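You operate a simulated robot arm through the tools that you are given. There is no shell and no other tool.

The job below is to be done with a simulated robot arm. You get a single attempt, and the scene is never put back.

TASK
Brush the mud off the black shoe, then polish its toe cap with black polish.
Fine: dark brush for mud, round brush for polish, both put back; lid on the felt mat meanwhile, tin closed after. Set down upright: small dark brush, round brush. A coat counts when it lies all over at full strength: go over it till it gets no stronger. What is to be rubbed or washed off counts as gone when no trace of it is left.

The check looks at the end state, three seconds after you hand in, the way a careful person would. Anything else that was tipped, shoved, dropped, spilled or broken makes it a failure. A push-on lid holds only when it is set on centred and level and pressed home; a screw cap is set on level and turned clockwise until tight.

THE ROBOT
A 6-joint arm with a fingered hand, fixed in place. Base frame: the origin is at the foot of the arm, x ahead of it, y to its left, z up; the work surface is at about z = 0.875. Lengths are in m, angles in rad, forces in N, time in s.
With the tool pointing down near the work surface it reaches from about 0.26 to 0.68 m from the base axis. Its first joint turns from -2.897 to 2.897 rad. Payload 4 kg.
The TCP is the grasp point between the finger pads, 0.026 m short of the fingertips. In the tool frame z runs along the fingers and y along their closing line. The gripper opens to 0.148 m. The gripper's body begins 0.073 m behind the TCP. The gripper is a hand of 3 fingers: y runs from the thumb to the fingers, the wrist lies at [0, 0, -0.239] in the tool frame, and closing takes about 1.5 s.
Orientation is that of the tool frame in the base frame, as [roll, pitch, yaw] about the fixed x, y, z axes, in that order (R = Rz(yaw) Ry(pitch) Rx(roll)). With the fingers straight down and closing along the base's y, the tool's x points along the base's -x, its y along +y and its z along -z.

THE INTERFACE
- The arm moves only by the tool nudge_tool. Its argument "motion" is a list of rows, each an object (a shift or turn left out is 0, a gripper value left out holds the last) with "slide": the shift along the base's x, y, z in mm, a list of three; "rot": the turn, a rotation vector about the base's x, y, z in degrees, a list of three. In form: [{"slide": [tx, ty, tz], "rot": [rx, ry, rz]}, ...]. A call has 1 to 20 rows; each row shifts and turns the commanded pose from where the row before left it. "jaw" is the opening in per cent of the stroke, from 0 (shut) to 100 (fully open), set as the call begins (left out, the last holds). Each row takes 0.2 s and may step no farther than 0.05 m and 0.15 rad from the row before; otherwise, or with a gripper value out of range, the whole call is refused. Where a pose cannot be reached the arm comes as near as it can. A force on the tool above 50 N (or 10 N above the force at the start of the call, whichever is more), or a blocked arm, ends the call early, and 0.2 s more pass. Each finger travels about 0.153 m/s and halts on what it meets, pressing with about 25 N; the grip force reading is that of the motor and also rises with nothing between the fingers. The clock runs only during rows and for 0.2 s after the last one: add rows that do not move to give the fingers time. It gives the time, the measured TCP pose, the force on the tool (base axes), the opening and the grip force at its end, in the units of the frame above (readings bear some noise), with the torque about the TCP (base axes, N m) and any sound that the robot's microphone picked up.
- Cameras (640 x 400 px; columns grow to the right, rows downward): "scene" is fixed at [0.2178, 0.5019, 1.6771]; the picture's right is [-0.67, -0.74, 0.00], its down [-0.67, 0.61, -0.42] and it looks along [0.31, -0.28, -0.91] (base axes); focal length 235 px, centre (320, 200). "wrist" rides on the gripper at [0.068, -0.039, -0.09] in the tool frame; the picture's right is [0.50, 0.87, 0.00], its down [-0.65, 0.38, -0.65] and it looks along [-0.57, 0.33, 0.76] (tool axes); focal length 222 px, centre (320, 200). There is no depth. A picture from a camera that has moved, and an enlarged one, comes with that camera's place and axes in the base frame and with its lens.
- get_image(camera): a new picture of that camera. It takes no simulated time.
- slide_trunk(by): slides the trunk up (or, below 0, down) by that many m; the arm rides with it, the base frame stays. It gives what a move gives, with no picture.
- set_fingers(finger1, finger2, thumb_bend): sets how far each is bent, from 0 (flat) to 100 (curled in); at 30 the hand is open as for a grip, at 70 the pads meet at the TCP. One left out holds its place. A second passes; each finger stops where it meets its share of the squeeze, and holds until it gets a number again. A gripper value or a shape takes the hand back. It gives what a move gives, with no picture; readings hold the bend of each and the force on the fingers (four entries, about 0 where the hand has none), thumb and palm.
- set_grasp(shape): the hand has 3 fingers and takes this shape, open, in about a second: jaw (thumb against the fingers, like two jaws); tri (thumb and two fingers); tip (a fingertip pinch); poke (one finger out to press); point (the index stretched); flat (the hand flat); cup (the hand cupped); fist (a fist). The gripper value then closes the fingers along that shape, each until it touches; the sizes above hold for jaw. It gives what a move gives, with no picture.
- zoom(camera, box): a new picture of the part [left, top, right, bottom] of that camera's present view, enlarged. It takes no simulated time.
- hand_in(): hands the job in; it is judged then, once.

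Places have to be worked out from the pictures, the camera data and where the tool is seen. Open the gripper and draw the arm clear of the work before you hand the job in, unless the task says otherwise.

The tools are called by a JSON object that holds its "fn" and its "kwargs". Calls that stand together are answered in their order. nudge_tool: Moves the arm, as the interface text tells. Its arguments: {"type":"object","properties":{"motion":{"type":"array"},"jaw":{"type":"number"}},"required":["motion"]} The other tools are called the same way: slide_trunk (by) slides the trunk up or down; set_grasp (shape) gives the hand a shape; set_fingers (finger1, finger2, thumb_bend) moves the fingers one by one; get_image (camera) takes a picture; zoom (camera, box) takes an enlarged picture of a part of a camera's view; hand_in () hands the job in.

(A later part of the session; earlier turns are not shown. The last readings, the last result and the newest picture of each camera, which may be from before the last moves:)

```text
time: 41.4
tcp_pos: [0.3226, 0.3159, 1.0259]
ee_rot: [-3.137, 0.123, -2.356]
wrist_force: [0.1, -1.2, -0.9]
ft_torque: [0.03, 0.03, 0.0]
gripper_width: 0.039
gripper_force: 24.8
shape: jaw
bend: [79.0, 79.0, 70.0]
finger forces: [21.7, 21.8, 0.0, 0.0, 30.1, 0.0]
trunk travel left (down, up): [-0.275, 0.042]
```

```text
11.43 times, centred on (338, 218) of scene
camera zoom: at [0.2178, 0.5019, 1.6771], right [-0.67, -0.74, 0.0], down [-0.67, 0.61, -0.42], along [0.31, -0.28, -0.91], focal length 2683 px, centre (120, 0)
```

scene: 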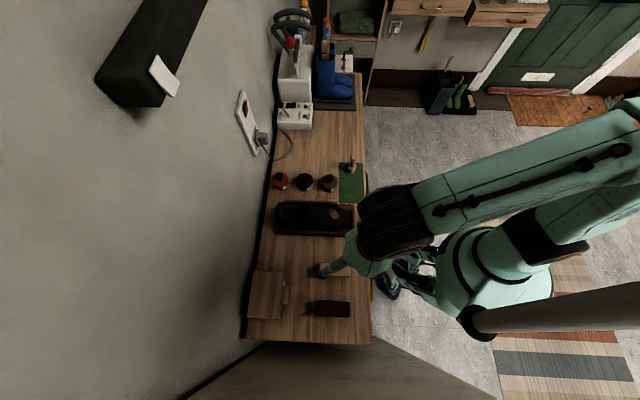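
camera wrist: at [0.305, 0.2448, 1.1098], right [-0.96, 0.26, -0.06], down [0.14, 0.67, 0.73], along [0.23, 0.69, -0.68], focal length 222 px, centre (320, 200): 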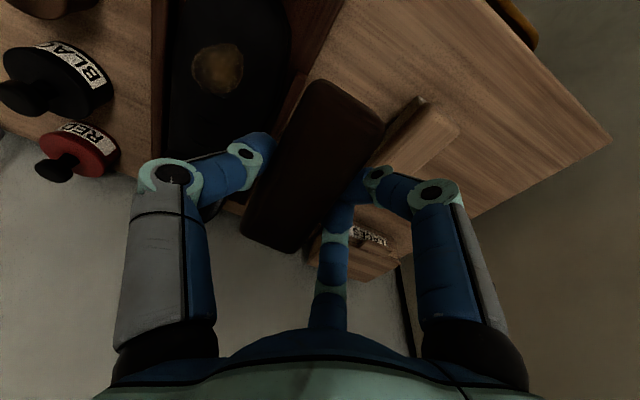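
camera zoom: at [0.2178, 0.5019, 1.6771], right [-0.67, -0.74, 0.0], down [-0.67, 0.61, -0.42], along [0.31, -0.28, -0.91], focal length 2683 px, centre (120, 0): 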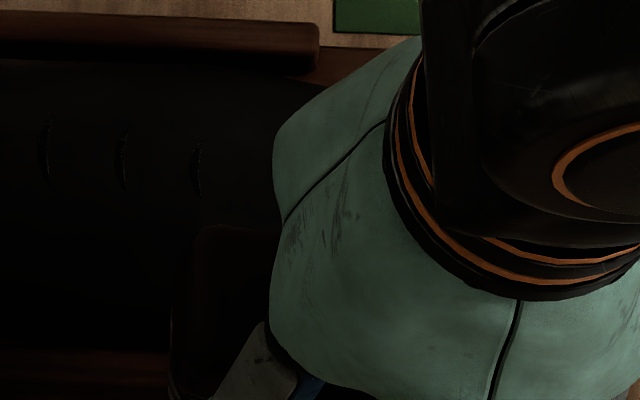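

The mud appears gone, but the seam lines shifted about 25 px in the scene zoom, so the shoe slid about 7 mm rearward in its tray. I move the arm clear toward the brush's place to inspect properly.

{"fn": "nudge_tool", "kwargs": {"motion": [{"slide": [-17, 19, 0], "rot": [-2.4, 2.4, 0]}, {"slide": [-17, 19, 0], "rot": [-2.5, 2.5, 0]}, {"slide": [-17, 19, 0]}, {"slide": [-17, 19, 0]}, {"slide": [-17, 19, 0]}, {"slide": [-17, 19, 0]}, {"slide": [-17, 19, 0]}, {}, {}]}}

{"fn": "zoom", "kwargs": {"camera": "scene", "box": [315, 200, 360, 235]}}

{"fn": "zoom", "kwargs": {"camera": "scene", "box": [260, 180, 380, 255]}}

```text
time: 43.4
tcp_pos: [0.205, 0.4523, 1.0242]
ee_rot: [-3.138, 0.001, -2.357]
wrist_force: [0.0, -0.1, -0.8]
ft_torque: [-0.01, 0.03, -0.01]
gripper_width: 0.0392
gripper_force: 24.8
shape: jaw
bend: [79.0, 79.0, 70.0]
finger forces: [21.6, 21.9, 0.1, 0.0, 29.9, 0.0]
trunk travel left (down, up): [-0.275, 0.042]
```

```text
11.43 times, centred on (338, 218) of scene
camera zoom: at [0.2178, 0.5019, 1.6771], right [-0.67, -0.74, 0.0], down [-0.67, 0.61, -0.42], along [0.31, -0.28, -0.91], focal length 2683 px, centre (120, 0)
```

zoom: 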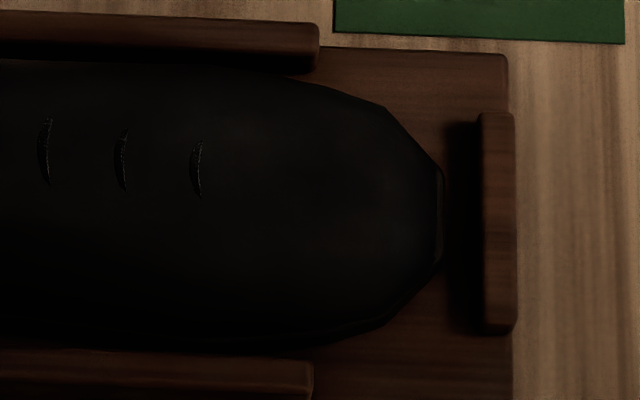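

```text
5.33 times, centred on (320, 218) of scene
camera zoom: at [0.2178, 0.5019, 1.6771], right [-0.67, -0.74, 0.0], down [-0.67, 0.61, -0.42], along [0.31, -0.28, -0.91], focal length 1252 px, centre (320, 107)
```

zoom: 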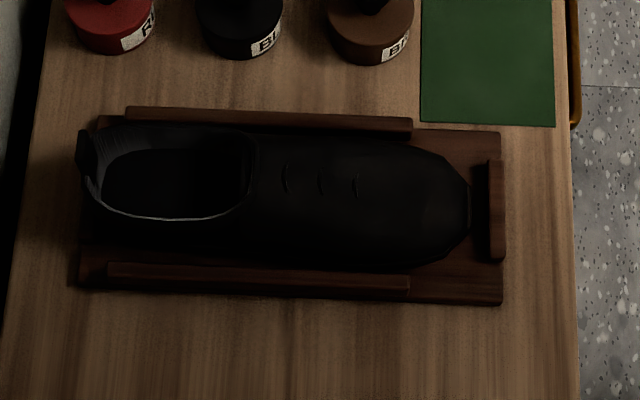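

The mud seems gone and only the shoe slid about 7 mm inside its tray (tray itself unmoved). I zoom in further for traces.

{"fn": "zoom", "kwargs": {"camera": "scene", "box": [322, 203, 350, 223]}}

{"fn": "get_image", "kwargs": {"camera": "wrist"}}

```text
16.00 times, centred on (336, 213) of scene
camera zoom: at [0.2178, 0.5019, 1.6771], right [-0.67, -0.74, 0.0], down [-0.67, 0.61, -0.42], along [0.31, -0.28, -0.91], focal length 3757 px, centre (64, -8)
```

zoom: 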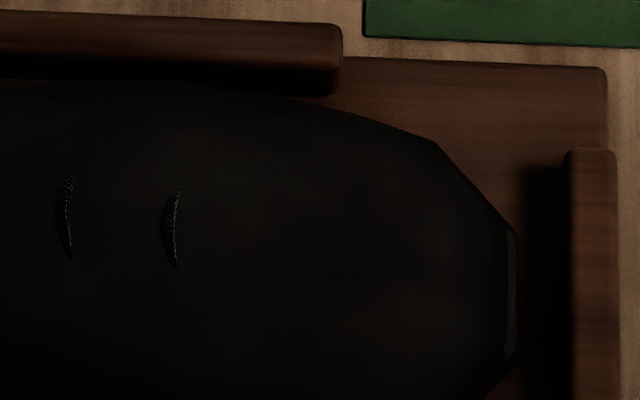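

```text
taken
camera wrist: at [0.1836, 0.3758, 1.1154], right [-0.97, 0.26, 0.0], down [0.19, 0.73, 0.65], along [0.17, 0.63, -0.76], focal length 222 px, centre (320, 200)
```

wrist: 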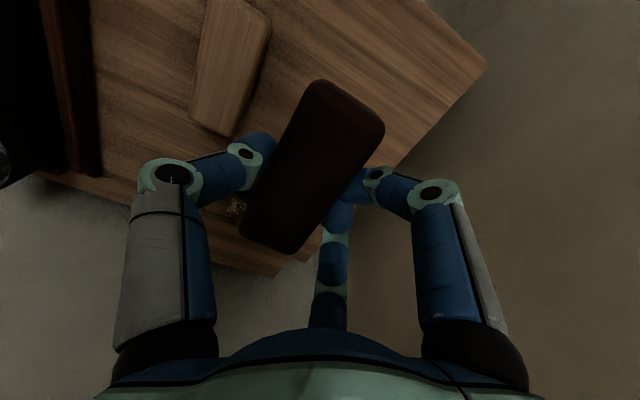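

No trace is visible. To be safe I add a few strokes only in the toe-ward direction (which also nudges the shoe back rather than rearward), lifting on the return.

{"fn": "nudge_tool", "kwargs": {"motion": [{"slide": [18.45, -14.5, 0]}, {"slide": [18.45, -14.5, 0]}, {"slide": [18.45, -14.5, 0]}, {"slide": [18.45, -14.5, 0]}, {"slide": [18.45, -14.5, 0]}, {"slide": [18.45, -14.5, 0]}, {"slide": [18.45, -14.5, 0]}, {"slide": [18.45, -14.5, 0], "rot": [2.4, -2.4, 0]}, {"slide": [18.45, -14.5, 0], "rot": [2.5, -2.5, 0]}, {"slide": [18.45, -14.5, -10]}, {"slide": [18.45, -14.5, -14]}, {"slide": [0, 0, -10]}, {"slide": [0, 0, -4]}, {}, {}]}}

```text
time: 46.6
tcp_pos: [0.4056, 0.2925, 0.9858]
ee_rot: [-3.138, 0.122, -2.355]
wrist_force: [0.9, -0.6, -1.4]
ft_torque: [0.01, 0.04, -0.01]
gripper_width: 0.0392
gripper_force: 24.7
shape: jaw
bend: [79.0, 79.0, 70.0]
finger forces: [21.7, 22.0, 0.0, 0.0, 29.8, 0.0]
trunk travel left (down, up): [-0.275, 0.042]
```

{"fn": "nudge_tool", "kwargs": {"motion": [{"slide": [0, 0, -4]}, {"slide": [0, 0, -3]}, {"slide": [0, 0, -2]}, {"slide": [0, 0, -1.5]}, {}]}}

```text
time: 47.8
tcp_pos: [0.4056, 0.2928, 0.9779]
ee_rot: [-3.138, 0.127, -2.356]
wrist_force: [-1.7, 2.0, 22.6]
ft_torque: [-0.24, -0.34, -0.03]
gripper_width: 0.0395
gripper_force: 24.8
shape: jaw
bend: [79.0, 79.0, 70.0]
finger forces: [25.6, 26.5, 0.0, 0.1, 30.8, 0.0]
trunk travel left (down, up): [-0.275, 0.042]
```

22 N at the stroke start, so I raise 1 mm and stroke toward the toe following the slope, lift, return, and repeat once.

{"fn": "nudge_tool", "kwargs": {"motion": [{"slide": [0, 0, 1.2]}, {"slide": [-6, -6, -1.3]}, {"slide": [-6, -6, -1.3]}, {"slide": [-6, -6, -1.3]}, {"slide": [-6, -6, -1.3]}, {"slide": [-4, -4, -0.8]}]}}

```text
time: 49.2
tcp_pos: [0.3777, 0.2644, 0.9706]
ee_rot: [-3.138, 0.12, -2.355]
wrist_force: [-0.1, -0.3, -0.7]
ft_torque: [-0.01, 0.0, 0.03]
gripper_width: 0.0389
gripper_force: 24.9
shape: jaw
bend: [79.0, 79.0, 70.0]
finger forces: [22.9, 23.0, 0.0, 0.0, 29.7, 0.0]
trunk travel left (down, up): [-0.275, 0.042]
```

Contact was lost near the end; I repeat with a steeper follow-down.

{"fn": "nudge_tool", "kwargs": {"motion": [{"slide": [0, 0, 8]}, {"slide": [7, 7, 0.5]}, {"slide": [7, 7, 0.5]}, {"slide": [7, 7, 0.5]}, {"slide": [7, 7, 0.5]}, {"slide": [0, 0, -2.3]}, {"slide": [-6, -6, -1.8]}, {"slide": [-6, -6, -1.9]}, {"slide": [-6, -6, -2.0]}, {"slide": [-6, -6, -2.0]}, {"slide": [-4, -4, -1.2]}]}}

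{"fn": "nudge_tool", "kwargs": {"motion": [{"slide": [0, 0, 8]}, {"slide": [7, 7, 2]}, {"slide": [7, 7, 1]}, {"slide": [7, 7, 0.5]}, {"slide": [7, 7, 0]}, {"slide": [0, 0, -2.3]}, {"slide": [-6, -6, -1.8]}, {"slide": [-6, -6, -1.9]}, {"slide": [-6, -6, -2.0]}, {"slide": [-6, -6, -2.0]}, {"slide": [-4, -4, -1.2]}]}}

```text
time: 51.6
tcp_pos: [0.3778, 0.2635, 0.9692]
ee_rot: [-3.138, 0.123, -2.357]
wrist_force: [-0.1, 0.2, -0.9]
ft_torque: [0.05, -0.05, -0.03]
gripper_width: 0.039
gripper_force: 25.4
shape: jaw
bend: [79.0, 79.0, 70.0]
finger forces: [22.7, 23.0, 0.1, 0.0, 29.5, 0.0]
trunk travel left (down, up): [-0.275, 0.042]
```

```text
time: 54.0
tcp_pos: [0.3779, 0.2631, 0.9709]
ee_rot: [-3.137, 0.123, -2.355]
wrist_force: [-0.1, -0.5, -0.3]
ft_torque: [0.01, 0.01, -0.01]
gripper_width: 0.039
gripper_force: 24.6
shape: jaw
bend: [79.0, 79.0, 70.0]
finger forces: [22.9, 23.0, 0.0, 0.0, 29.5, 0.0]
trunk travel left (down, up): [-0.275, 0.042]
```

I do one more stroke, a bit lower, reading the force midway.

{"fn": "nudge_tool", "kwargs": {"motion": [{"slide": [0, 0, 8]}, {"slide": [7, 7, 0.5]}, {"slide": [7, 7, 0]}, {"slide": [7, 7, 0]}, {"slide": [7, 7, 0]}, {"slide": [0, 0, -2.5]}, {"slide": [-6, -6, -1.6]}, {"slide": [-6, -6, -1.6]}]}}

{"fn": "nudge_tool", "kwargs": {"motion": [{"slide": [-6, -6, -2.0]}, {"slide": [-6, -6, -2.0]}]}}

```text
time: 55.8
tcp_pos: [0.3944, 0.2796, 0.9742]
ee_rot: [-3.137, 0.123, -2.355]
wrist_force: [1.2, -0.2, 12.1]
ft_torque: [-0.21, -0.29, 0.0]
gripper_width: 0.0392
gripper_force: 24.8
shape: jaw
bend: [79.0, 79.0, 70.0]
finger forces: [22.9, 23.6, 0.0, 0.0, 30.6, 0.1]
trunk travel left (down, up): [-0.275, 0.042]
```

```text
time: 56.4
tcp_pos: [0.3828, 0.2666, 0.9702]
ee_rot: [-3.139, 0.122, -2.355]
wrist_force: [0.7, -0.5, 7.8]
ft_torque: [-0.07, -0.16, 0.0]
gripper_width: 0.039
gripper_force: 25.2
shape: jaw
bend: [79.0, 79.0, 70.0]
finger forces: [22.9, 23.7, 0.1, 0.0, 30.1, 0.0]
trunk travel left (down, up): [-0.275, 0.042]
```

That pass had 12 N and 8 N. Now I lift, level the tool, and carry the dark brush back to its place.

{"fn": "nudge_tool", "kwargs": {"motion": [{"slide": [0, 0, 20]}, {"slide": [0, 0, 20]}, {"slide": [-10, 10, 15], "rot": [-2.4, 2.4, 0]}, {"slide": [-19, 20, 0], "rot": [-2.5, 2.5, 0]}, {"slide": [-19, 20, 0]}, {"slide": [-19, 20, 0]}, {"slide": [-19, 20, 0]}, {"slide": [-19, 20, 0]}, {"slide": [-19, 20, 0]}, {"slide": [-19, 20, 0]}, {"slide": [-19, 20, 0]}, {"slide": [-19, 20, 0]}, {"slide": [-19, 20, 0]}, {}, {}]}}

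{"fn": "get_image", "kwargs": {"camera": "wrist"}}

{"fn": "zoom", "kwargs": {"camera": "scene", "box": [315, 200, 360, 235]}}

```text
time: 59.6
tcp_pos: [0.1817, 0.477, 1.0247]
ee_rot: [-3.138, -0.001, -2.358]
wrist_force: [0.2, 0.6, -1.2]
ft_torque: [-0.04, -0.01, 0.05]
gripper_width: 0.0388
gripper_force: 25.0
shape: jaw
bend: [79.0, 79.0, 70.0]
finger forces: [22.9, 23.1, 0.0, 0.0, 29.5, 0.0]
trunk travel left (down, up): [-0.275, 0.042]
```

```text
taken
camera wrist: at [0.1619, 0.4023, 1.1147], right [-0.97, 0.26, 0.0], down [0.19, 0.73, 0.65], along [0.17, 0.63, -0.76], focal length 222 px, centre (320, 200)
```

wrist: 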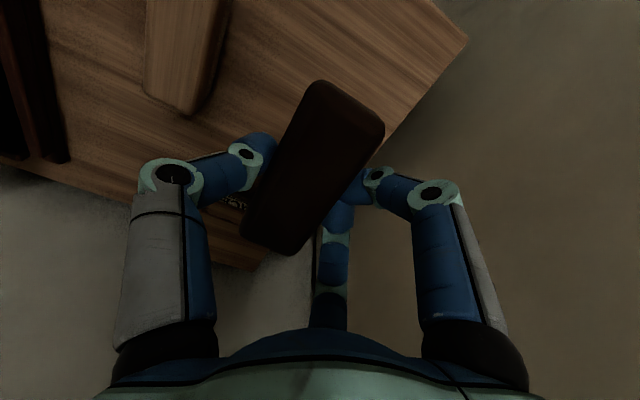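

```text
11.43 times, centred on (338, 218) of scene
camera zoom: at [0.2178, 0.5019, 1.6771], right [-0.67, -0.74, 0.0], down [-0.67, 0.61, -0.42], along [0.31, -0.28, -0.91], focal length 2683 px, centre (120, 0)
```

zoom: 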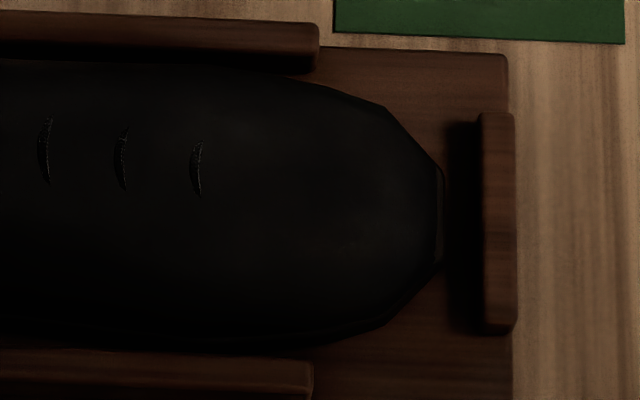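

The shoe hasn't moved further. I descend to just above the resting height, correcting the small xy offset.

{"fn": "nudge_tool", "kwargs": {"motion": [{"slide": [1.5, 0.5, -20]}, {"slide": [0, 0, -20]}, {"slide": [0, 0, -20]}, {"slide": [0, 0, -20]}, {"slide": [0, 0, -7]}, {}, {}]}}

```text
time: 61.2
tcp_pos: [0.1842, 0.4775, 0.9372]
ee_rot: [-3.138, -0.001, -2.356]
wrist_force: [0.5, 0.1, -1.2]
ft_torque: [-0.01, 0.03, -0.03]
gripper_width: 0.039
gripper_force: 24.9
shape: jaw
bend: [79.0, 79.0, 70.0]
finger forces: [22.8, 23.1, 0.0, 0.1, 29.4, 0.0]
trunk travel left (down, up): [-0.275, 0.042]
```

{"fn": "nudge_tool", "kwargs": {"motion": [{"slide": [-1.5, 1, -3]}, {"slide": [0, 0, -2]}, {"slide": [0, 0, -2]}, {"slide": [0, 0, -1]}, {"slide": [0, 0, -1]}, {}]}}

```text
time: 62.6
tcp_pos: [0.183, 0.4793, 0.9273]
ee_rot: [-3.138, 0.002, -2.357]
wrist_force: [0.0, 0.2, 0.3]
ft_torque: [-0.03, 0.04, 0.0]
gripper_width: 0.0388
gripper_force: 24.7
shape: jaw
bend: [79.0, 79.0, 70.0]
finger forces: [23.5, 23.3, 0.0, 0.1, 29.3, 0.0]
trunk travel left (down, up): [-0.275, 0.042]
```

{"fn": "nudge_tool", "kwargs": {"motion": [{"slide": [0, 0, -1]}, {"slide": [0, 0, -0.7]}, {}, {}]}}

```text
time: 63.6
tcp_pos: [0.1825, 0.4802, 0.9272]
ee_rot: [-3.138, 0.002, -2.355]
wrist_force: [1.3, 0.5, 1.6]
ft_torque: [-0.12, -0.03, 0.06]
gripper_width: 0.0389
gripper_force: 25.0
shape: jaw
bend: [79.0, 79.0, 70.0]
finger forces: [23.6, 23.5, 0.0, 0.0, 29.6, 0.0]
trunk travel left (down, up): [-0.275, 0.042]
```

The brush touches at 0.9272, i.e. slightly tilted in the hand. I press a touch more to seat it, then open gradually.

{"fn": "nudge_tool", "kwargs": {"motion": [{"slide": [0, 0, -0.8]}, {"slide": [0, 0, -0.8]}, {}]}}

```text
time: 64.4
tcp_pos: [0.1821, 0.4788, 0.9253]
ee_rot: [-3.138, 0.002, -2.356]
wrist_force: [1.4, 1.1, 2.8]
ft_torque: [-0.09, 0.03, 0.03]
gripper_width: 0.0386
gripper_force: 25.1
shape: jaw
bend: [79.0, 79.0, 70.0]
finger forces: [24.1, 24.5, 0.1, 0.1, 29.5, 0.0]
trunk travel left (down, up): [-0.275, 0.042]
```

{"fn": "nudge_tool", "kwargs": {"motion": [{}, {}, {}], "jaw": 38}}

{"fn": "nudge_tool", "kwargs": {"motion": [{}, {}, {}, {}], "jaw": 75}}

{"fn": "nudge_tool", "kwargs": {"motion": [{"slide": [0, 0, 10]}, {"slide": [0, 0, 20]}, {"slide": [0, 0, 20]}, {"slide": [0, 0, 20]}, {"slide": [0, 0, 20]}, {}]}}

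{"fn": "get_image", "kwargs": {"camera": "wrist"}}

```text
time: 65.2
tcp_pos: [0.182, 0.4798, 0.9246]
ee_rot: [-3.139, 0.001, -2.356]
wrist_force: [0.2, -0.9, -0.2]
ft_torque: [0.01, -0.02, 0.03]
gripper_width: 0.0566
gripper_force: 0.1
shape: jaw
bend: [77.0, 77.0, 70.0]
finger forces: [0.5, 0.6, 0.1, 0.1, 1.0, 0.0]
trunk travel left (down, up): [-0.275, 0.042]
```

```text
time: 66.2
tcp_pos: [0.1827, 0.48, 0.9242]
ee_rot: [-3.137, 0.001, -2.356]
wrist_force: [0.0, -0.7, 0.8]
ft_torque: [-0.02, 0.01, 0.01]
gripper_width: 0.1107
gripper_force: 0.1
shape: jaw
bend: [27.0, 27.0, 55.0]
finger forces: [0.0, 0.0, 0.1, 0.1, 0.0, 0.0]
trunk travel left (down, up): [-0.275, 0.042]
```

```text
time: 67.6
tcp_pos: [0.1829, 0.4778, 1.0168]
ee_rot: [-3.139, 0.001, -2.354]
wrist_force: [-0.5, 0.5, -0.2]
ft_torque: [-0.03, -0.01, 0.02]
gripper_width: 0.1107
gripper_force: 0.1
shape: jaw
bend: [27.0, 27.0, 55.0]
finger forces: [0.1, 0.0, 0.0, 0.0, 0.0, 0.1]
trunk travel left (down, up): [-0.275, 0.042]
```

```text
taken
camera wrist: at [0.1622, 0.4029, 1.107], right [-0.97, 0.26, 0.0], down [0.19, 0.73, 0.65], along [0.17, 0.63, -0.76], focal length 222 px, centre (320, 200)
```

wrist: 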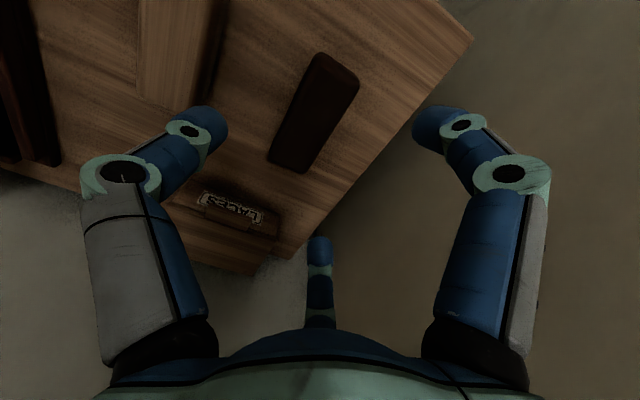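

The dark brush stands back in its place upright. Now I move over toward the black tin for a close look, keeping high above the shoe.

{"fn": "nudge_tool", "kwargs": {"motion": [{"slide": [0, 0, 20]}, {"slide": [18.2, -16.7, 5]}, {"slide": [18.2, -16.7, 5]}, {"slide": [18.2, -16.7, 5]}, {"slide": [18.2, -16.7, 0]}, {"slide": [18.2, -16.7, 0]}, {"slide": [18.2, -16.7, 0]}, {"slide": [18.2, -16.7, 0]}, {"slide": [18.2, -16.7, 0]}, {"slide": [18.2, -16.7, 0]}, {"slide": [18.2, -16.7, 0]}, {"slide": [18.2, -16.7, 0]}, {"slide": [18.2, -16.7, 0]}, {"slide": [18.2, -16.7, 0]}, {"slide": [18.2, -16.7, 0]}, {"slide": [18.2, -16.7, 0]}, {"slide": [18.2, -16.7, 0]}, {"slide": [18.2, -16.7, 0]}, {"slide": [18.2, -16.7, 0]}, {}]}}

{"fn": "get_image", "kwargs": {"camera": "wrist"}}

{"fn": "zoom", "kwargs": {"camera": "scene", "box": [240, 240, 400, 340]}}

```text
time: 71.8
tcp_pos: [0.51, 0.1777, 1.0494]
ee_rot: [-3.138, 0.001, -2.357]
wrist_force: [0.3, 0.1, 0.2]
ft_torque: [0.0, 0.02, -0.02]
gripper_width: 0.1108
gripper_force: 0.1
shape: jaw
bend: [27.0, 27.0, 55.0]
finger forces: [0.0, 0.1, 0.1, 0.0, 0.0, 0.0]
trunk travel left (down, up): [-0.275, 0.042]
```

```text
taken
camera wrist: at [0.4897, 0.1023, 1.1403], right [-0.97, 0.26, 0.0], down [0.19, 0.73, 0.65], along [0.17, 0.63, -0.76], focal length 222 px, centre (320, 200)
```

wrist: 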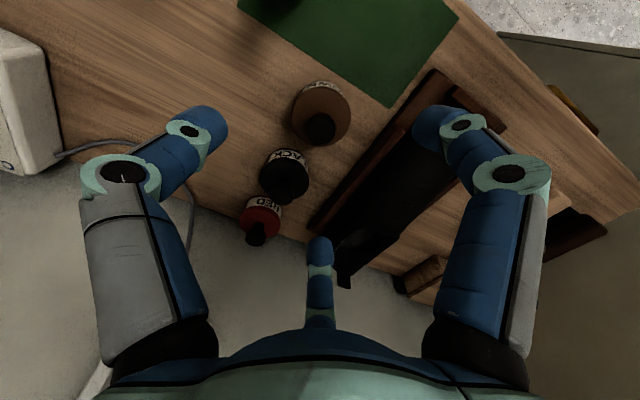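

```text
4.00 times, centred on (320, 290) of scene
camera zoom: at [0.2178, 0.5019, 1.6771], right [-0.67, -0.74, 0.0], down [-0.67, 0.61, -0.42], along [0.31, -0.28, -0.91], focal length 939 px, centre (320, -160)
```

zoom: 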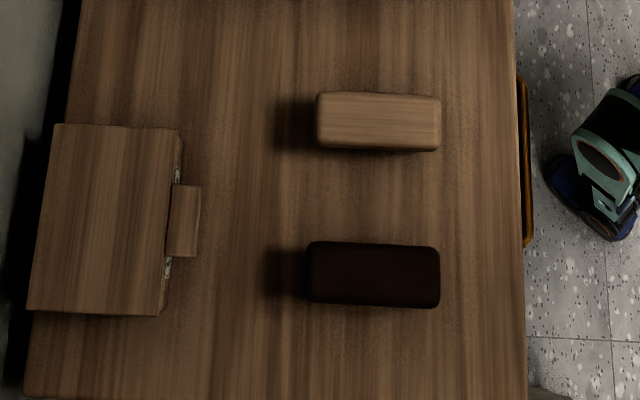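

The dark brush is within a millimetre or two of its first place. I zoom on the black tin.

{"fn": "zoom", "kwargs": {"camera": "wrist", "box": [225, 70, 365, 250]}}

{"fn": "zoom", "kwargs": {"camera": "scene", "box": [265, 155, 375, 215]}}

```text
2.22 times, centred on (295, 160) of wrist
camera zoom: at [0.4897, 0.1023, 1.1403], right [-0.97, 0.26, 0.0], down [0.19, 0.73, 0.65], along [0.17, 0.63, -0.76], focal length 494 px, centre (376, 289)
```

zoom: 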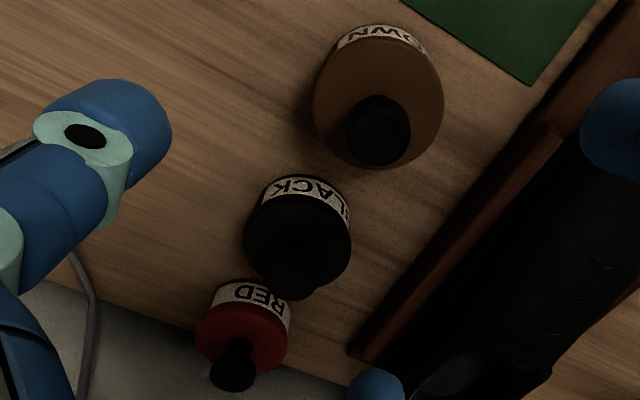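

```text
5.82 times, centred on (320, 185) of scene
camera zoom: at [0.2178, 0.5019, 1.6771], right [-0.67, -0.74, 0.0], down [-0.67, 0.61, -0.42], along [0.31, -0.28, -0.91], focal length 1366 px, centre (320, 287)
```

zoom: 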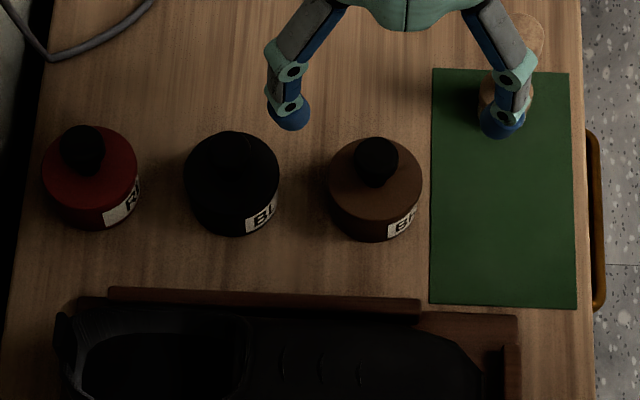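

The black lid's knob triangulates to (0.577, 0.2525, 0.935), about 25 mm wide, lid top about 0.922. I move above it with the jaws at 50 % to check the alignment.

{"fn": "nudge_tool", "kwargs": {"motion": [{"slide": [13.4, 15, -2]}, {"slide": [13.4, 15, -2]}, {"slide": [13.4, 15, -4]}, {"slide": [13.4, 15, -5]}, {"slide": [13.4, 15, -6]}, {}, {}], "jaw": 50}}

{"fn": "get_image", "kwargs": {"camera": "wrist"}}

{"fn": "zoom", "kwargs": {"camera": "scene", "box": [265, 155, 375, 215]}}

```text
time: 73.4
tcp_pos: [0.5765, 0.2544, 1.0305]
ee_rot: [-3.138, 0.0, -2.357]
wrist_force: [0.1, -0.5, -0.5]
ft_torque: [-0.05, 0.04, -0.02]
gripper_width: 0.0744
gripper_force: 0.0
shape: jaw
bend: [36.0, 36.0, 70.0]
finger forces: [0.0, 0.0, 0.0, 0.0, 0.0, 0.0]
trunk travel left (down, up): [-0.275, 0.042]
```

```text
taken
camera wrist: at [0.5559, 0.1787, 1.1211], right [-0.97, 0.26, 0.0], down [0.19, 0.73, 0.65], along [0.17, 0.63, -0.76], focal length 222 px, centre (320, 200)
```

wrist: 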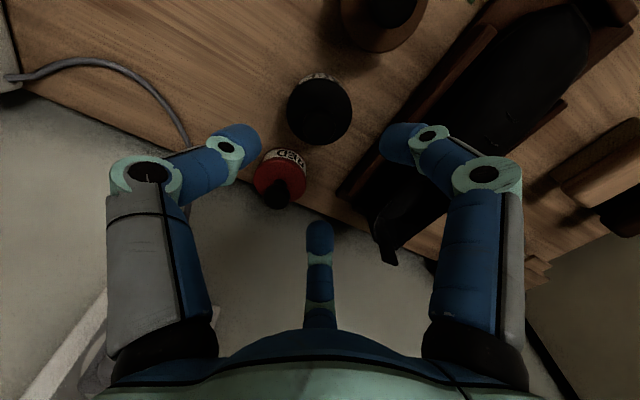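

```text
5.82 times, centred on (320, 185) of scene
camera zoom: at [0.2178, 0.5019, 1.6771], right [-0.67, -0.74, 0.0], down [-0.67, 0.61, -0.42], along [0.31, -0.28, -0.91], focal length 1366 px, centre (320, 287)
```

zoom: 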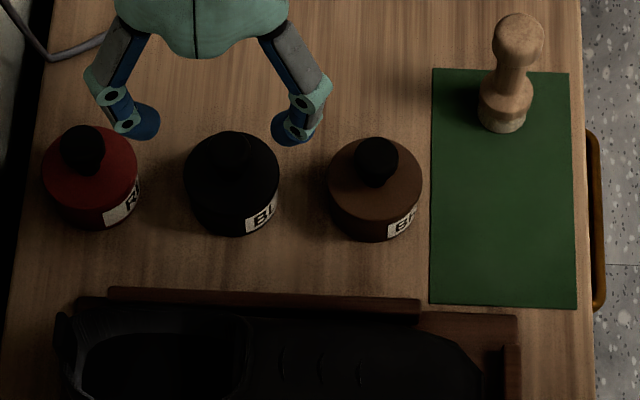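

I zoom on the tin in the wrist view to see the black knob against the lid.

{"fn": "zoom", "kwargs": {"camera": "wrist", "box": [270, 60, 370, 160]}}

```text
4.00 times, centred on (320, 110) of wrist
camera zoom: at [0.5559, 0.1787, 1.1211], right [-0.97, 0.26, 0.0], down [0.19, 0.73, 0.65], along [0.17, 0.63, -0.76], focal length 888 px, centre (320, 560)
```

zoom: 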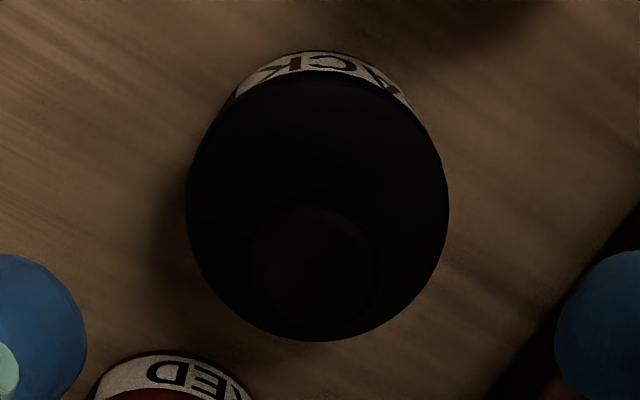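

The knob top is about 28 mm wide at z ≈ 0.936, lid top about 0.903, axis at (0.577, 0.252). I lower until the fingertips are around the middle of the knob and check before closing.

{"fn": "nudge_tool", "kwargs": {"motion": [{"slide": [0.5, -2.2, -20]}, {"slide": [0, 0, -20]}, {"slide": [0, 0, -20]}, {"slide": [0, 0, -15]}, {"slide": [0, 0, -12]}, {}, {}]}}

{"fn": "get_image", "kwargs": {"camera": "wrist"}}

{"fn": "zoom", "kwargs": {"camera": "scene", "box": [265, 155, 345, 205]}}

```text
time: 75.0
tcp_pos: [0.5784, 0.2512, 0.9419]
ee_rot: [-3.138, 0.0, -2.357]
wrist_force: [-0.2, 0.3, 0.2]
ft_torque: [0.0, 0.01, 0.02]
gripper_width: 0.0745
gripper_force: 0.1
shape: jaw
bend: [36.0, 36.0, 70.0]
finger forces: [0.1, 0.1, 0.0, 0.0, 0.0, 0.0]
trunk travel left (down, up): [-0.275, 0.042]
```

```text
taken
camera wrist: at [0.5577, 0.1753, 1.0342], right [-0.97, 0.26, 0.0], down [0.19, 0.73, 0.65], along [0.17, 0.63, -0.76], focal length 222 px, centre (320, 200)
```

wrist: 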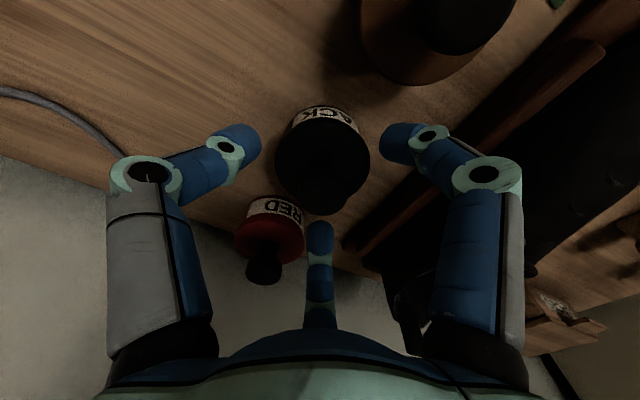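

```text
8.00 times, centred on (305, 180) of scene
camera zoom: at [0.2178, 0.5019, 1.6771], right [-0.67, -0.74, 0.0], down [-0.67, 0.61, -0.42], along [0.31, -0.28, -0.91], focal length 1878 px, centre (440, 360)
```

zoom: 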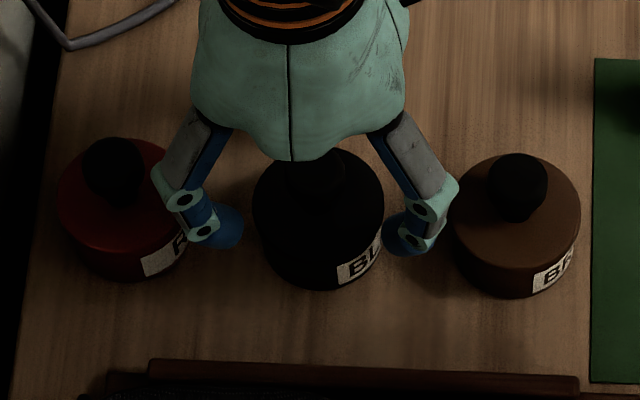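

{"fn": "zoom", "kwargs": {"camera": "wrist", "box": [260, 90, 380, 230]}}

```text
2.86 times, centred on (320, 160) of wrist
camera zoom: at [0.5577, 0.1753, 1.0342], right [-0.97, 0.26, 0.0], down [0.19, 0.73, 0.65], along [0.17, 0.63, -0.76], focal length 635 px, centre (320, 314)
```

zoom: 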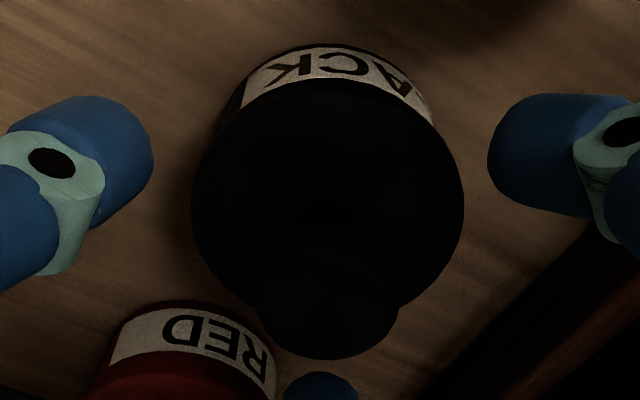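

The knob is within about 1.5 mm of the tool axis. I close on it.

{"fn": "nudge_tool", "kwargs": {"motion": [{}, {}, {}, {}, {}, {}], "jaw": 5}}

{"fn": "get_image", "kwargs": {"camera": "wrist"}}

```text
time: 76.4
tcp_pos: [0.578, 0.2502, 0.9428]
ee_rot: [-3.138, 0.001, -2.356]
wrist_force: [-0.2, -0.2, 0.4]
ft_torque: [0.01, 0.03, 0.01]
gripper_width: 0.0162
gripper_force: 25.3
shape: jaw
bend: [74.0, 74.0, 72.0]
finger forces: [24.2, 24.0, 0.1, 0.0, 24.5, 0.1]
trunk travel left (down, up): [-0.275, 0.042]
heard: snap
```

```text
taken
camera wrist: at [0.5577, 0.1753, 1.0343], right [-0.97, 0.26, 0.0], down [0.19, 0.73, 0.65], along [0.17, 0.63, -0.76], focal length 222 px, centre (320, 200)
```

wrist: 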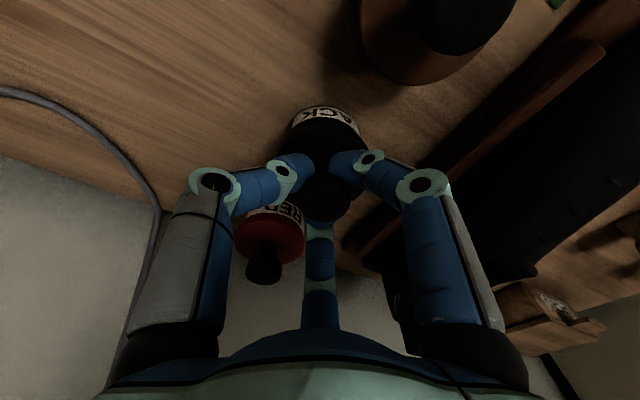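

The fingers hold the knob's neck (16 mm) with 24 N each, and a snap was heard — probably the lid letting go. I lift slowly by 12 mm and look.

{"fn": "nudge_tool", "kwargs": {"motion": [{"slide": [0, 0, 2]}, {"slide": [0, 0, 3]}, {"slide": [0, 0, 5]}, {"slide": [0, 0, 5]}, {}]}}

{"fn": "zoom", "kwargs": {"camera": "scene", "box": [265, 155, 345, 205]}}

{"fn": "zoom", "kwargs": {"camera": "wrist", "box": [220, 80, 420, 260]}}

```text
time: 77.6
tcp_pos: [0.5772, 0.2519, 0.9592]
ee_rot: [-3.137, 0.0, -2.355]
wrist_force: [-0.7, 0.1, -1.0]
ft_torque: [-0.01, -0.02, 0.05]
gripper_width: 0.0159
gripper_force: 24.9
shape: jaw
bend: [74.0, 74.0, 72.0]
finger forces: [24.3, 24.2, 0.0, 0.0, 24.6, 0.0]
trunk travel left (down, up): [-0.275, 0.042]
```

```text
8.00 times, centred on (305, 180) of scene
camera zoom: at [0.2178, 0.5019, 1.6771], right [-0.67, -0.74, 0.0], down [-0.67, 0.61, -0.42], along [0.31, -0.28, -0.91], focal length 1878 px, centre (440, 360)
```

zoom: 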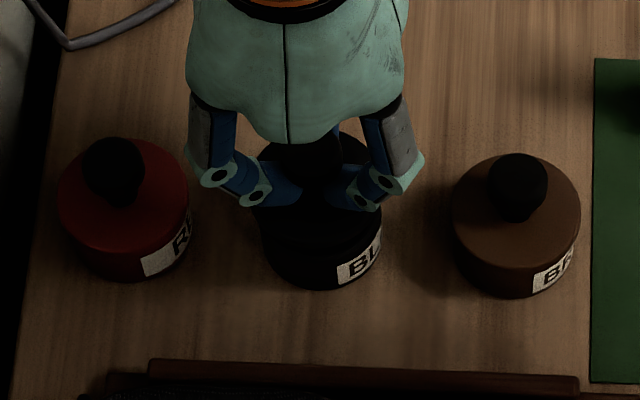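

```text
2.22 times, centred on (320, 170) of wrist
camera zoom: at [0.5569, 0.1762, 1.0495], right [-0.97, 0.26, 0.0], down [0.19, 0.73, 0.65], along [0.17, 0.63, -0.76], focal length 494 px, centre (320, 267)
```

zoom: 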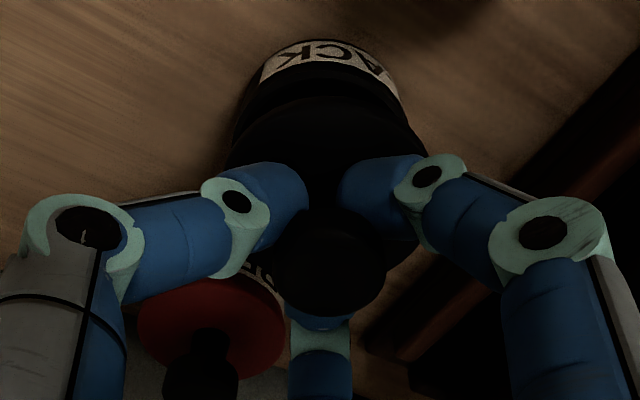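

The lid comes off cleanly while the tin stays. I raise it, turn the hand 30° so no finger points at the standing round brush or brown tin, and carry it over the free end of the felt mat at about (0.431, 0.1485).

{"fn": "nudge_tool", "kwargs": {"motion": [{"slide": [0, 0, 15]}, {"slide": [0, 0, 20]}, {"slide": [0, 0, 20]}, {"slide": [0, 0, 16]}, {"slide": [-18.2, -12.9, 0]}, {"slide": [-18.2, -12.9, 0], "rot": [0, 0, 5]}, {"slide": [-18.2, -12.9, 0], "rot": [0, 0, 5]}, {"slide": [-18.2, -12.9, 0], "rot": [0, 0, 5]}, {"slide": [-18.2, -12.9, 0], "rot": [0, 0, 5]}, {"slide": [-18.2, -12.9, 0], "rot": [0, 0, 5]}, {"slide": [-18.2, -12.9, 0], "rot": [0, 0, 5]}, {"slide": [-18.2, -12.9, 0]}, {}, {}]}}

{"fn": "get_image", "kwargs": {"camera": "wrist"}}

{"fn": "zoom", "kwargs": {"camera": "scene", "box": [265, 150, 385, 225]}}

```text
time: 80.6
tcp_pos: [0.4326, 0.1483, 1.029]
ee_rot: [-3.139, 0.002, -1.831]
wrist_force: [0.4, -0.1, -0.4]
ft_torque: [-0.01, -0.01, -0.03]
gripper_width: 0.0161
gripper_force: 24.8
shape: jaw
bend: [75.0, 74.0, 72.0]
finger forces: [27.4, 28.4, 0.1, 0.1, 29.4, 0.0]
trunk travel left (down, up): [-0.275, 0.042]
```

```text
taken
camera wrist: at [0.4523, 0.0726, 1.1203], right [-0.97, -0.26, 0.0], down [-0.2, 0.73, 0.65], along [-0.17, 0.63, -0.76], focal length 222 px, centre (320, 200)
```

wrist: 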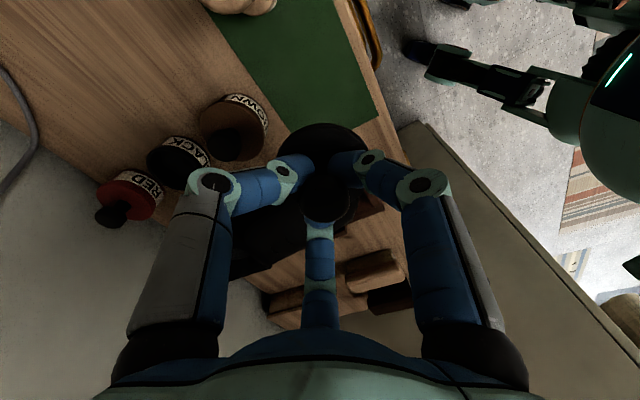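

```text
5.33 times, centred on (325, 188) of scene
camera zoom: at [0.2178, 0.5019, 1.6771], right [-0.67, -0.74, 0.0], down [-0.67, 0.61, -0.42], along [0.31, -0.28, -0.91], focal length 1252 px, centre (293, 267)
```

zoom: 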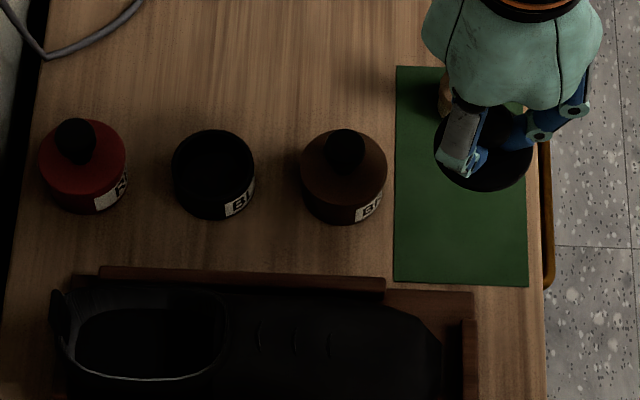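

The lid hangs over the free part of the mat at (0.4326, 0.1483), well inside the mat edges. I lower it in steps and feel for contact.

{"fn": "nudge_tool", "kwargs": {"motion": [{"slide": [0, 0, -20]}, {"slide": [0, 0, -20]}, {"slide": [0, 0, -20]}, {"slide": [0, 0, -15]}, {}, {}]}}

{"fn": "zoom", "kwargs": {"camera": "scene", "box": [305, 150, 385, 220]}}

{"fn": "get_image", "kwargs": {"camera": "wrist"}}

```text
time: 82.0
tcp_pos: [0.4317, 0.1472, 0.9545]
ee_rot: [-3.138, -0.002, -1.831]
wrist_force: [-0.8, -0.3, 0.3]
ft_torque: [0.0, -0.02, 0.02]
gripper_width: 0.0162
gripper_force: 24.7
shape: jaw
bend: [75.0, 74.0, 72.0]
finger forces: [27.6, 29.3, 0.1, 0.0, 30.4, 0.1]
trunk travel left (down, up): [-0.275, 0.042]
```

```text
5.71 times, centred on (345, 185) of scene
camera zoom: at [0.2178, 0.5019, 1.6771], right [-0.67, -0.74, 0.0], down [-0.67, 0.61, -0.42], along [0.31, -0.28, -0.91], focal length 1342 px, centre (177, 286)
```

zoom: 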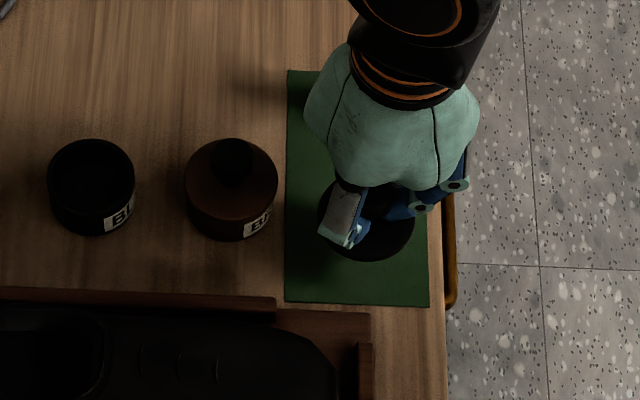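

```text
taken
camera wrist: at [0.4515, 0.0718, 1.0459], right [-0.97, -0.26, 0.0], down [-0.2, 0.73, 0.65], along [-0.17, 0.63, -0.76], focal length 222 px, centre (320, 200)
```

wrist: 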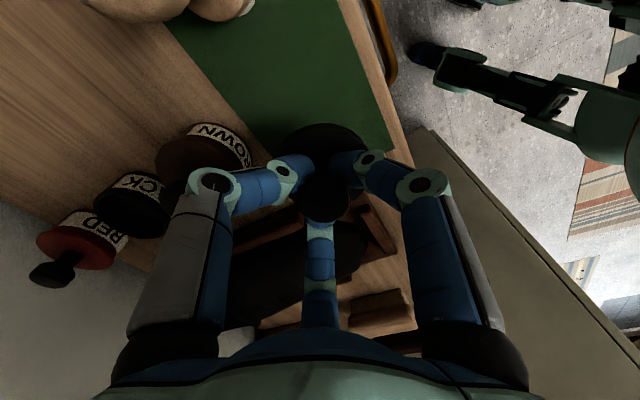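

{"fn": "nudge_tool", "kwargs": {"motion": [{"slide": [0, 0, -5]}, {"slide": [0, 0, -5]}, {"slide": [0, 0, -4]}, {}, {}]}}

```text
time: 83.2
tcp_pos: [0.4323, 0.1475, 0.9404]
ee_rot: [-3.138, 0.001, -1.833]
wrist_force: [0.1, 0.7, 0.6]
ft_torque: [0.01, 0.01, -0.01]
gripper_width: 0.0158
gripper_force: 25.3
shape: jaw
bend: [75.0, 74.0, 72.0]
finger forces: [27.7, 29.2, 0.0, 0.0, 30.5, 0.0]
trunk travel left (down, up): [-0.275, 0.042]
```

{"fn": "nudge_tool", "kwargs": {"motion": [{"slide": [0, 0, -3]}, {"slide": [0, 0, -3]}, {"slide": [0, 0, -2]}, {"slide": [0, 0, -2]}, {}]}}

```text
time: 84.4
tcp_pos: [0.4324, 0.1486, 0.931]
ee_rot: [-3.138, 0.002, -1.834]
wrist_force: [-0.3, -0.1, -0.3]
ft_torque: [-0.03, -0.04, 0.03]
gripper_width: 0.016
gripper_force: 24.8
shape: jaw
bend: [75.0, 74.0, 72.0]
finger forces: [27.8, 29.3, 0.0, 0.0, 30.8, 0.0]
trunk travel left (down, up): [-0.275, 0.042]
```

No contact yet at 0.931; I keep lowering in small steps.

{"fn": "nudge_tool", "kwargs": {"motion": [{"slide": [0, 0, -2]}, {"slide": [0, 0, -1.5]}, {"slide": [0, 0, -1.5]}, {}]}}

{"fn": "zoom", "kwargs": {"camera": "wrist", "box": [220, 100, 420, 260]}}

```text
time: 85.4
tcp_pos: [0.4308, 0.1488, 0.9262]
ee_rot: [-3.138, 0.001, -1.834]
wrist_force: [-0.3, -0.3, -0.1]
ft_torque: [0.0, 0.0, 0.01]
gripper_width: 0.0159
gripper_force: 24.9
shape: jaw
bend: [75.0, 74.0, 72.0]
finger forces: [27.8, 29.5, 0.0, 0.0, 30.7, 0.1]
trunk travel left (down, up): [-0.275, 0.042]
```

```text
2.50 times, centred on (320, 180) of wrist
camera zoom: at [0.4515, 0.0727, 1.0165], right [-0.97, -0.26, 0.0], down [-0.2, 0.73, 0.65], along [-0.17, 0.63, -0.76], focal length 555 px, centre (320, 250)
```

zoom: 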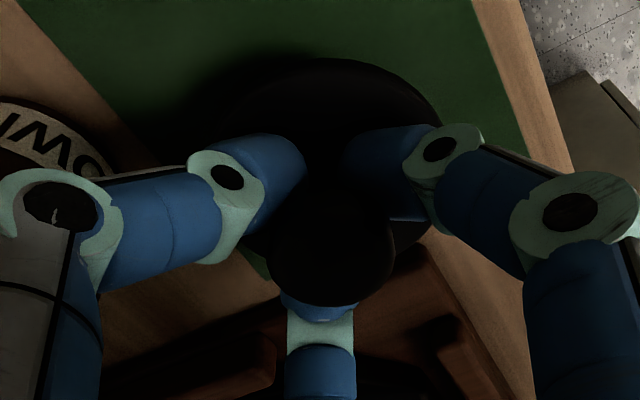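

{"fn": "nudge_tool", "kwargs": {"motion": [{"slide": [0, 0, -1.5]}, {"slide": [0, 0, -1.5]}, {"slide": [0, 0, -1.5]}, {}]}}

```text
time: 86.4
tcp_pos: [0.4309, 0.1482, 0.9203]
ee_rot: [-3.137, 0.001, -1.831]
wrist_force: [-0.7, 0.1, -0.3]
ft_torque: [0.01, 0.0, 0.01]
gripper_width: 0.016
gripper_force: 24.8
shape: jaw
bend: [75.0, 74.0, 72.0]
finger forces: [27.8, 29.5, 0.0, 0.0, 31.0, 0.0]
trunk travel left (down, up): [-0.275, 0.042]
```

{"fn": "nudge_tool", "kwargs": {"motion": [{"slide": [0, 0, -1.5]}, {"slide": [0, 0, -1.5]}, {}]}}

{"fn": "zoom", "kwargs": {"camera": "scene", "box": [335, 170, 375, 205]}}

```text
time: 87.2
tcp_pos: [0.4326, 0.1489, 0.918]
ee_rot: [-3.138, 0.001, -1.832]
wrist_force: [0.1, 0.1, 0.1]
ft_torque: [0.02, -0.01, 0.0]
gripper_width: 0.0158
gripper_force: 25.2
shape: jaw
bend: [75.0, 74.0, 72.0]
finger forces: [27.8, 29.5, 0.1, 0.1, 30.8, 0.0]
trunk travel left (down, up): [-0.275, 0.042]
```

```text
11.43 times, centred on (355, 188) of scene
camera zoom: at [0.2178, 0.5019, 1.6771], right [-0.67, -0.74, 0.0], down [-0.67, 0.61, -0.42], along [0.31, -0.28, -0.91], focal length 2683 px, centre (-80, 343)
```

zoom: 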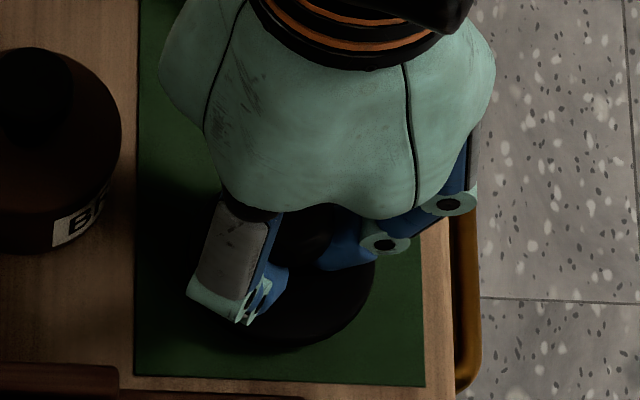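

{"fn": "nudge_tool", "kwargs": {"motion": [{"slide": [0, 0, -1.5]}, {"slide": [0, 0, -1.5]}, {}]}}

```text
time: 88.0
tcp_pos: [0.4322, 0.1486, 0.9149]
ee_rot: [-3.138, 0.0, -1.833]
wrist_force: [0.6, 0.9, -0.7]
ft_torque: [-0.01, 0.0, -0.02]
gripper_width: 0.0161
gripper_force: 25.2
shape: jaw
bend: [75.0, 74.0, 72.0]
finger forces: [27.8, 29.5, 0.1, 0.0, 31.0, 0.0]
trunk travel left (down, up): [-0.275, 0.042]
```

{"fn": "nudge_tool", "kwargs": {"motion": [{"slide": [0, 0, -1]}, {"slide": [0, 0, -1]}, {"slide": [0, 0, -1]}, {}]}}

{"fn": "zoom", "kwargs": {"camera": "wrist", "box": [220, 100, 420, 260]}}

```text
time: 89.0
tcp_pos: [0.4316, 0.1487, 0.9123]
ee_rot: [-3.14, 0.001, -1.831]
wrist_force: [-0.2, 0.3, 3.8]
ft_torque: [-0.05, 0.0, 0.01]
gripper_width: 0.016
gripper_force: 24.5
shape: jaw
bend: [75.0, 75.0, 72.0]
finger forces: [28.9, 30.5, 0.1, 0.0, 32.6, 0.0]
trunk travel left (down, up): [-0.275, 0.042]
```

```text
2.50 times, centred on (320, 180) of wrist
camera zoom: at [0.4515, 0.0733, 1.0027], right [-0.97, -0.26, 0.0], down [-0.2, 0.73, 0.65], along [-0.17, 0.63, -0.76], focal length 555 px, centre (320, 250)
```

zoom: 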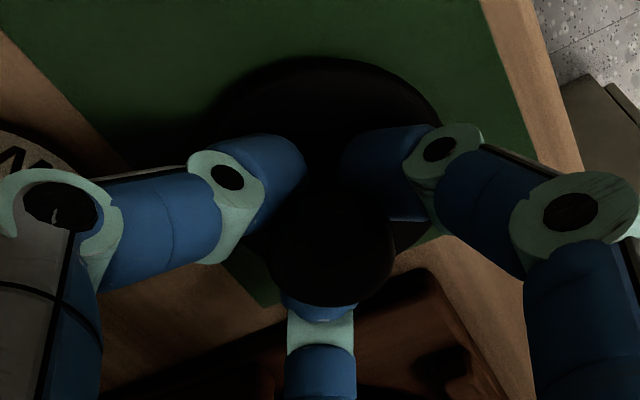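

The lid rests on the mat (3.8 N at z = 0.9123). I release it to 45 % and lift straight up.

{"fn": "nudge_tool", "kwargs": {"motion": [{"slide": [0, 0, 0.5]}, {}, {}, {}, {}], "jaw": 45}}

{"fn": "nudge_tool", "kwargs": {"motion": [{"slide": [0, 0, 5]}, {"slide": [0, 0, 15]}, {"slide": [0, 0, 20]}, {"slide": [0, 0, 20]}, {"slide": [0, 0, 20]}, {"slide": [0, 0, 20]}, {"slide": [0, 0, 20]}, {}]}}

{"fn": "get_image", "kwargs": {"camera": "wrist"}}

{"fn": "zoom", "kwargs": {"camera": "scene", "box": [265, 145, 385, 225]}}

```text
time: 90.2
tcp_pos: [0.4319, 0.1499, 0.9133]
ee_rot: [-3.138, 0.003, -1.832]
wrist_force: [0.1, 0.2, 0.5]
ft_torque: [-0.02, -0.01, 0.0]
gripper_width: 0.0664
gripper_force: 0.1
shape: jaw
bend: [39.0, 39.0, 70.0]
finger forces: [0.0, 0.1, 0.0, 0.0, 0.0, 0.0]
trunk travel left (down, up): [-0.275, 0.042]
```

```text
time: 92.0
tcp_pos: [0.431, 0.1482, 1.0338]
ee_rot: [-3.139, 0.003, -1.832]
wrist_force: [0.1, -0.8, 0.2]
ft_torque: [0.03, 0.01, -0.02]
gripper_width: 0.0663
gripper_force: 0.1
shape: jaw
bend: [39.0, 39.0, 70.0]
finger forces: [0.0, 0.1, 0.0, 0.0, 0.1, 0.0]
trunk travel left (down, up): [-0.275, 0.042]
```

```text
taken
camera wrist: at [0.4517, 0.0722, 1.1246], right [-0.97, -0.26, 0.0], down [-0.2, 0.73, 0.65], along [-0.17, 0.63, -0.76], focal length 222 px, centre (320, 200)
```

wrist: 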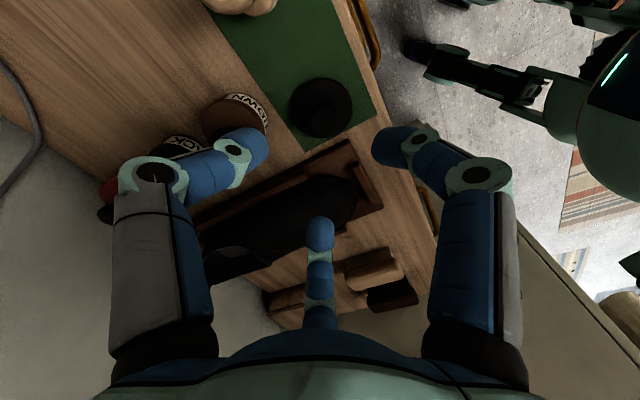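

```text
5.00 times, centred on (325, 185) of scene
camera zoom: at [0.2178, 0.5019, 1.6771], right [-0.67, -0.74, 0.0], down [-0.67, 0.61, -0.42], along [0.31, -0.28, -0.91], focal length 1174 px, centre (295, 275)
```

zoom: 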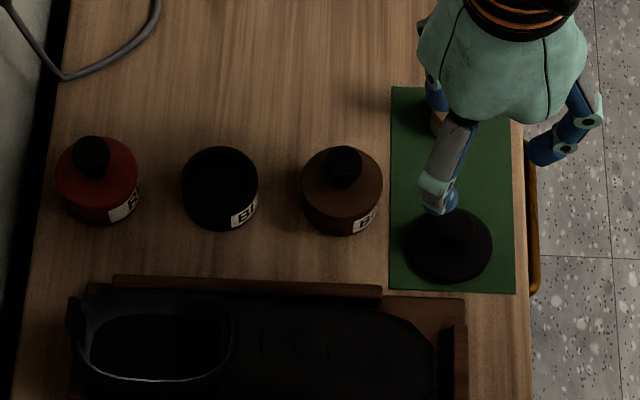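

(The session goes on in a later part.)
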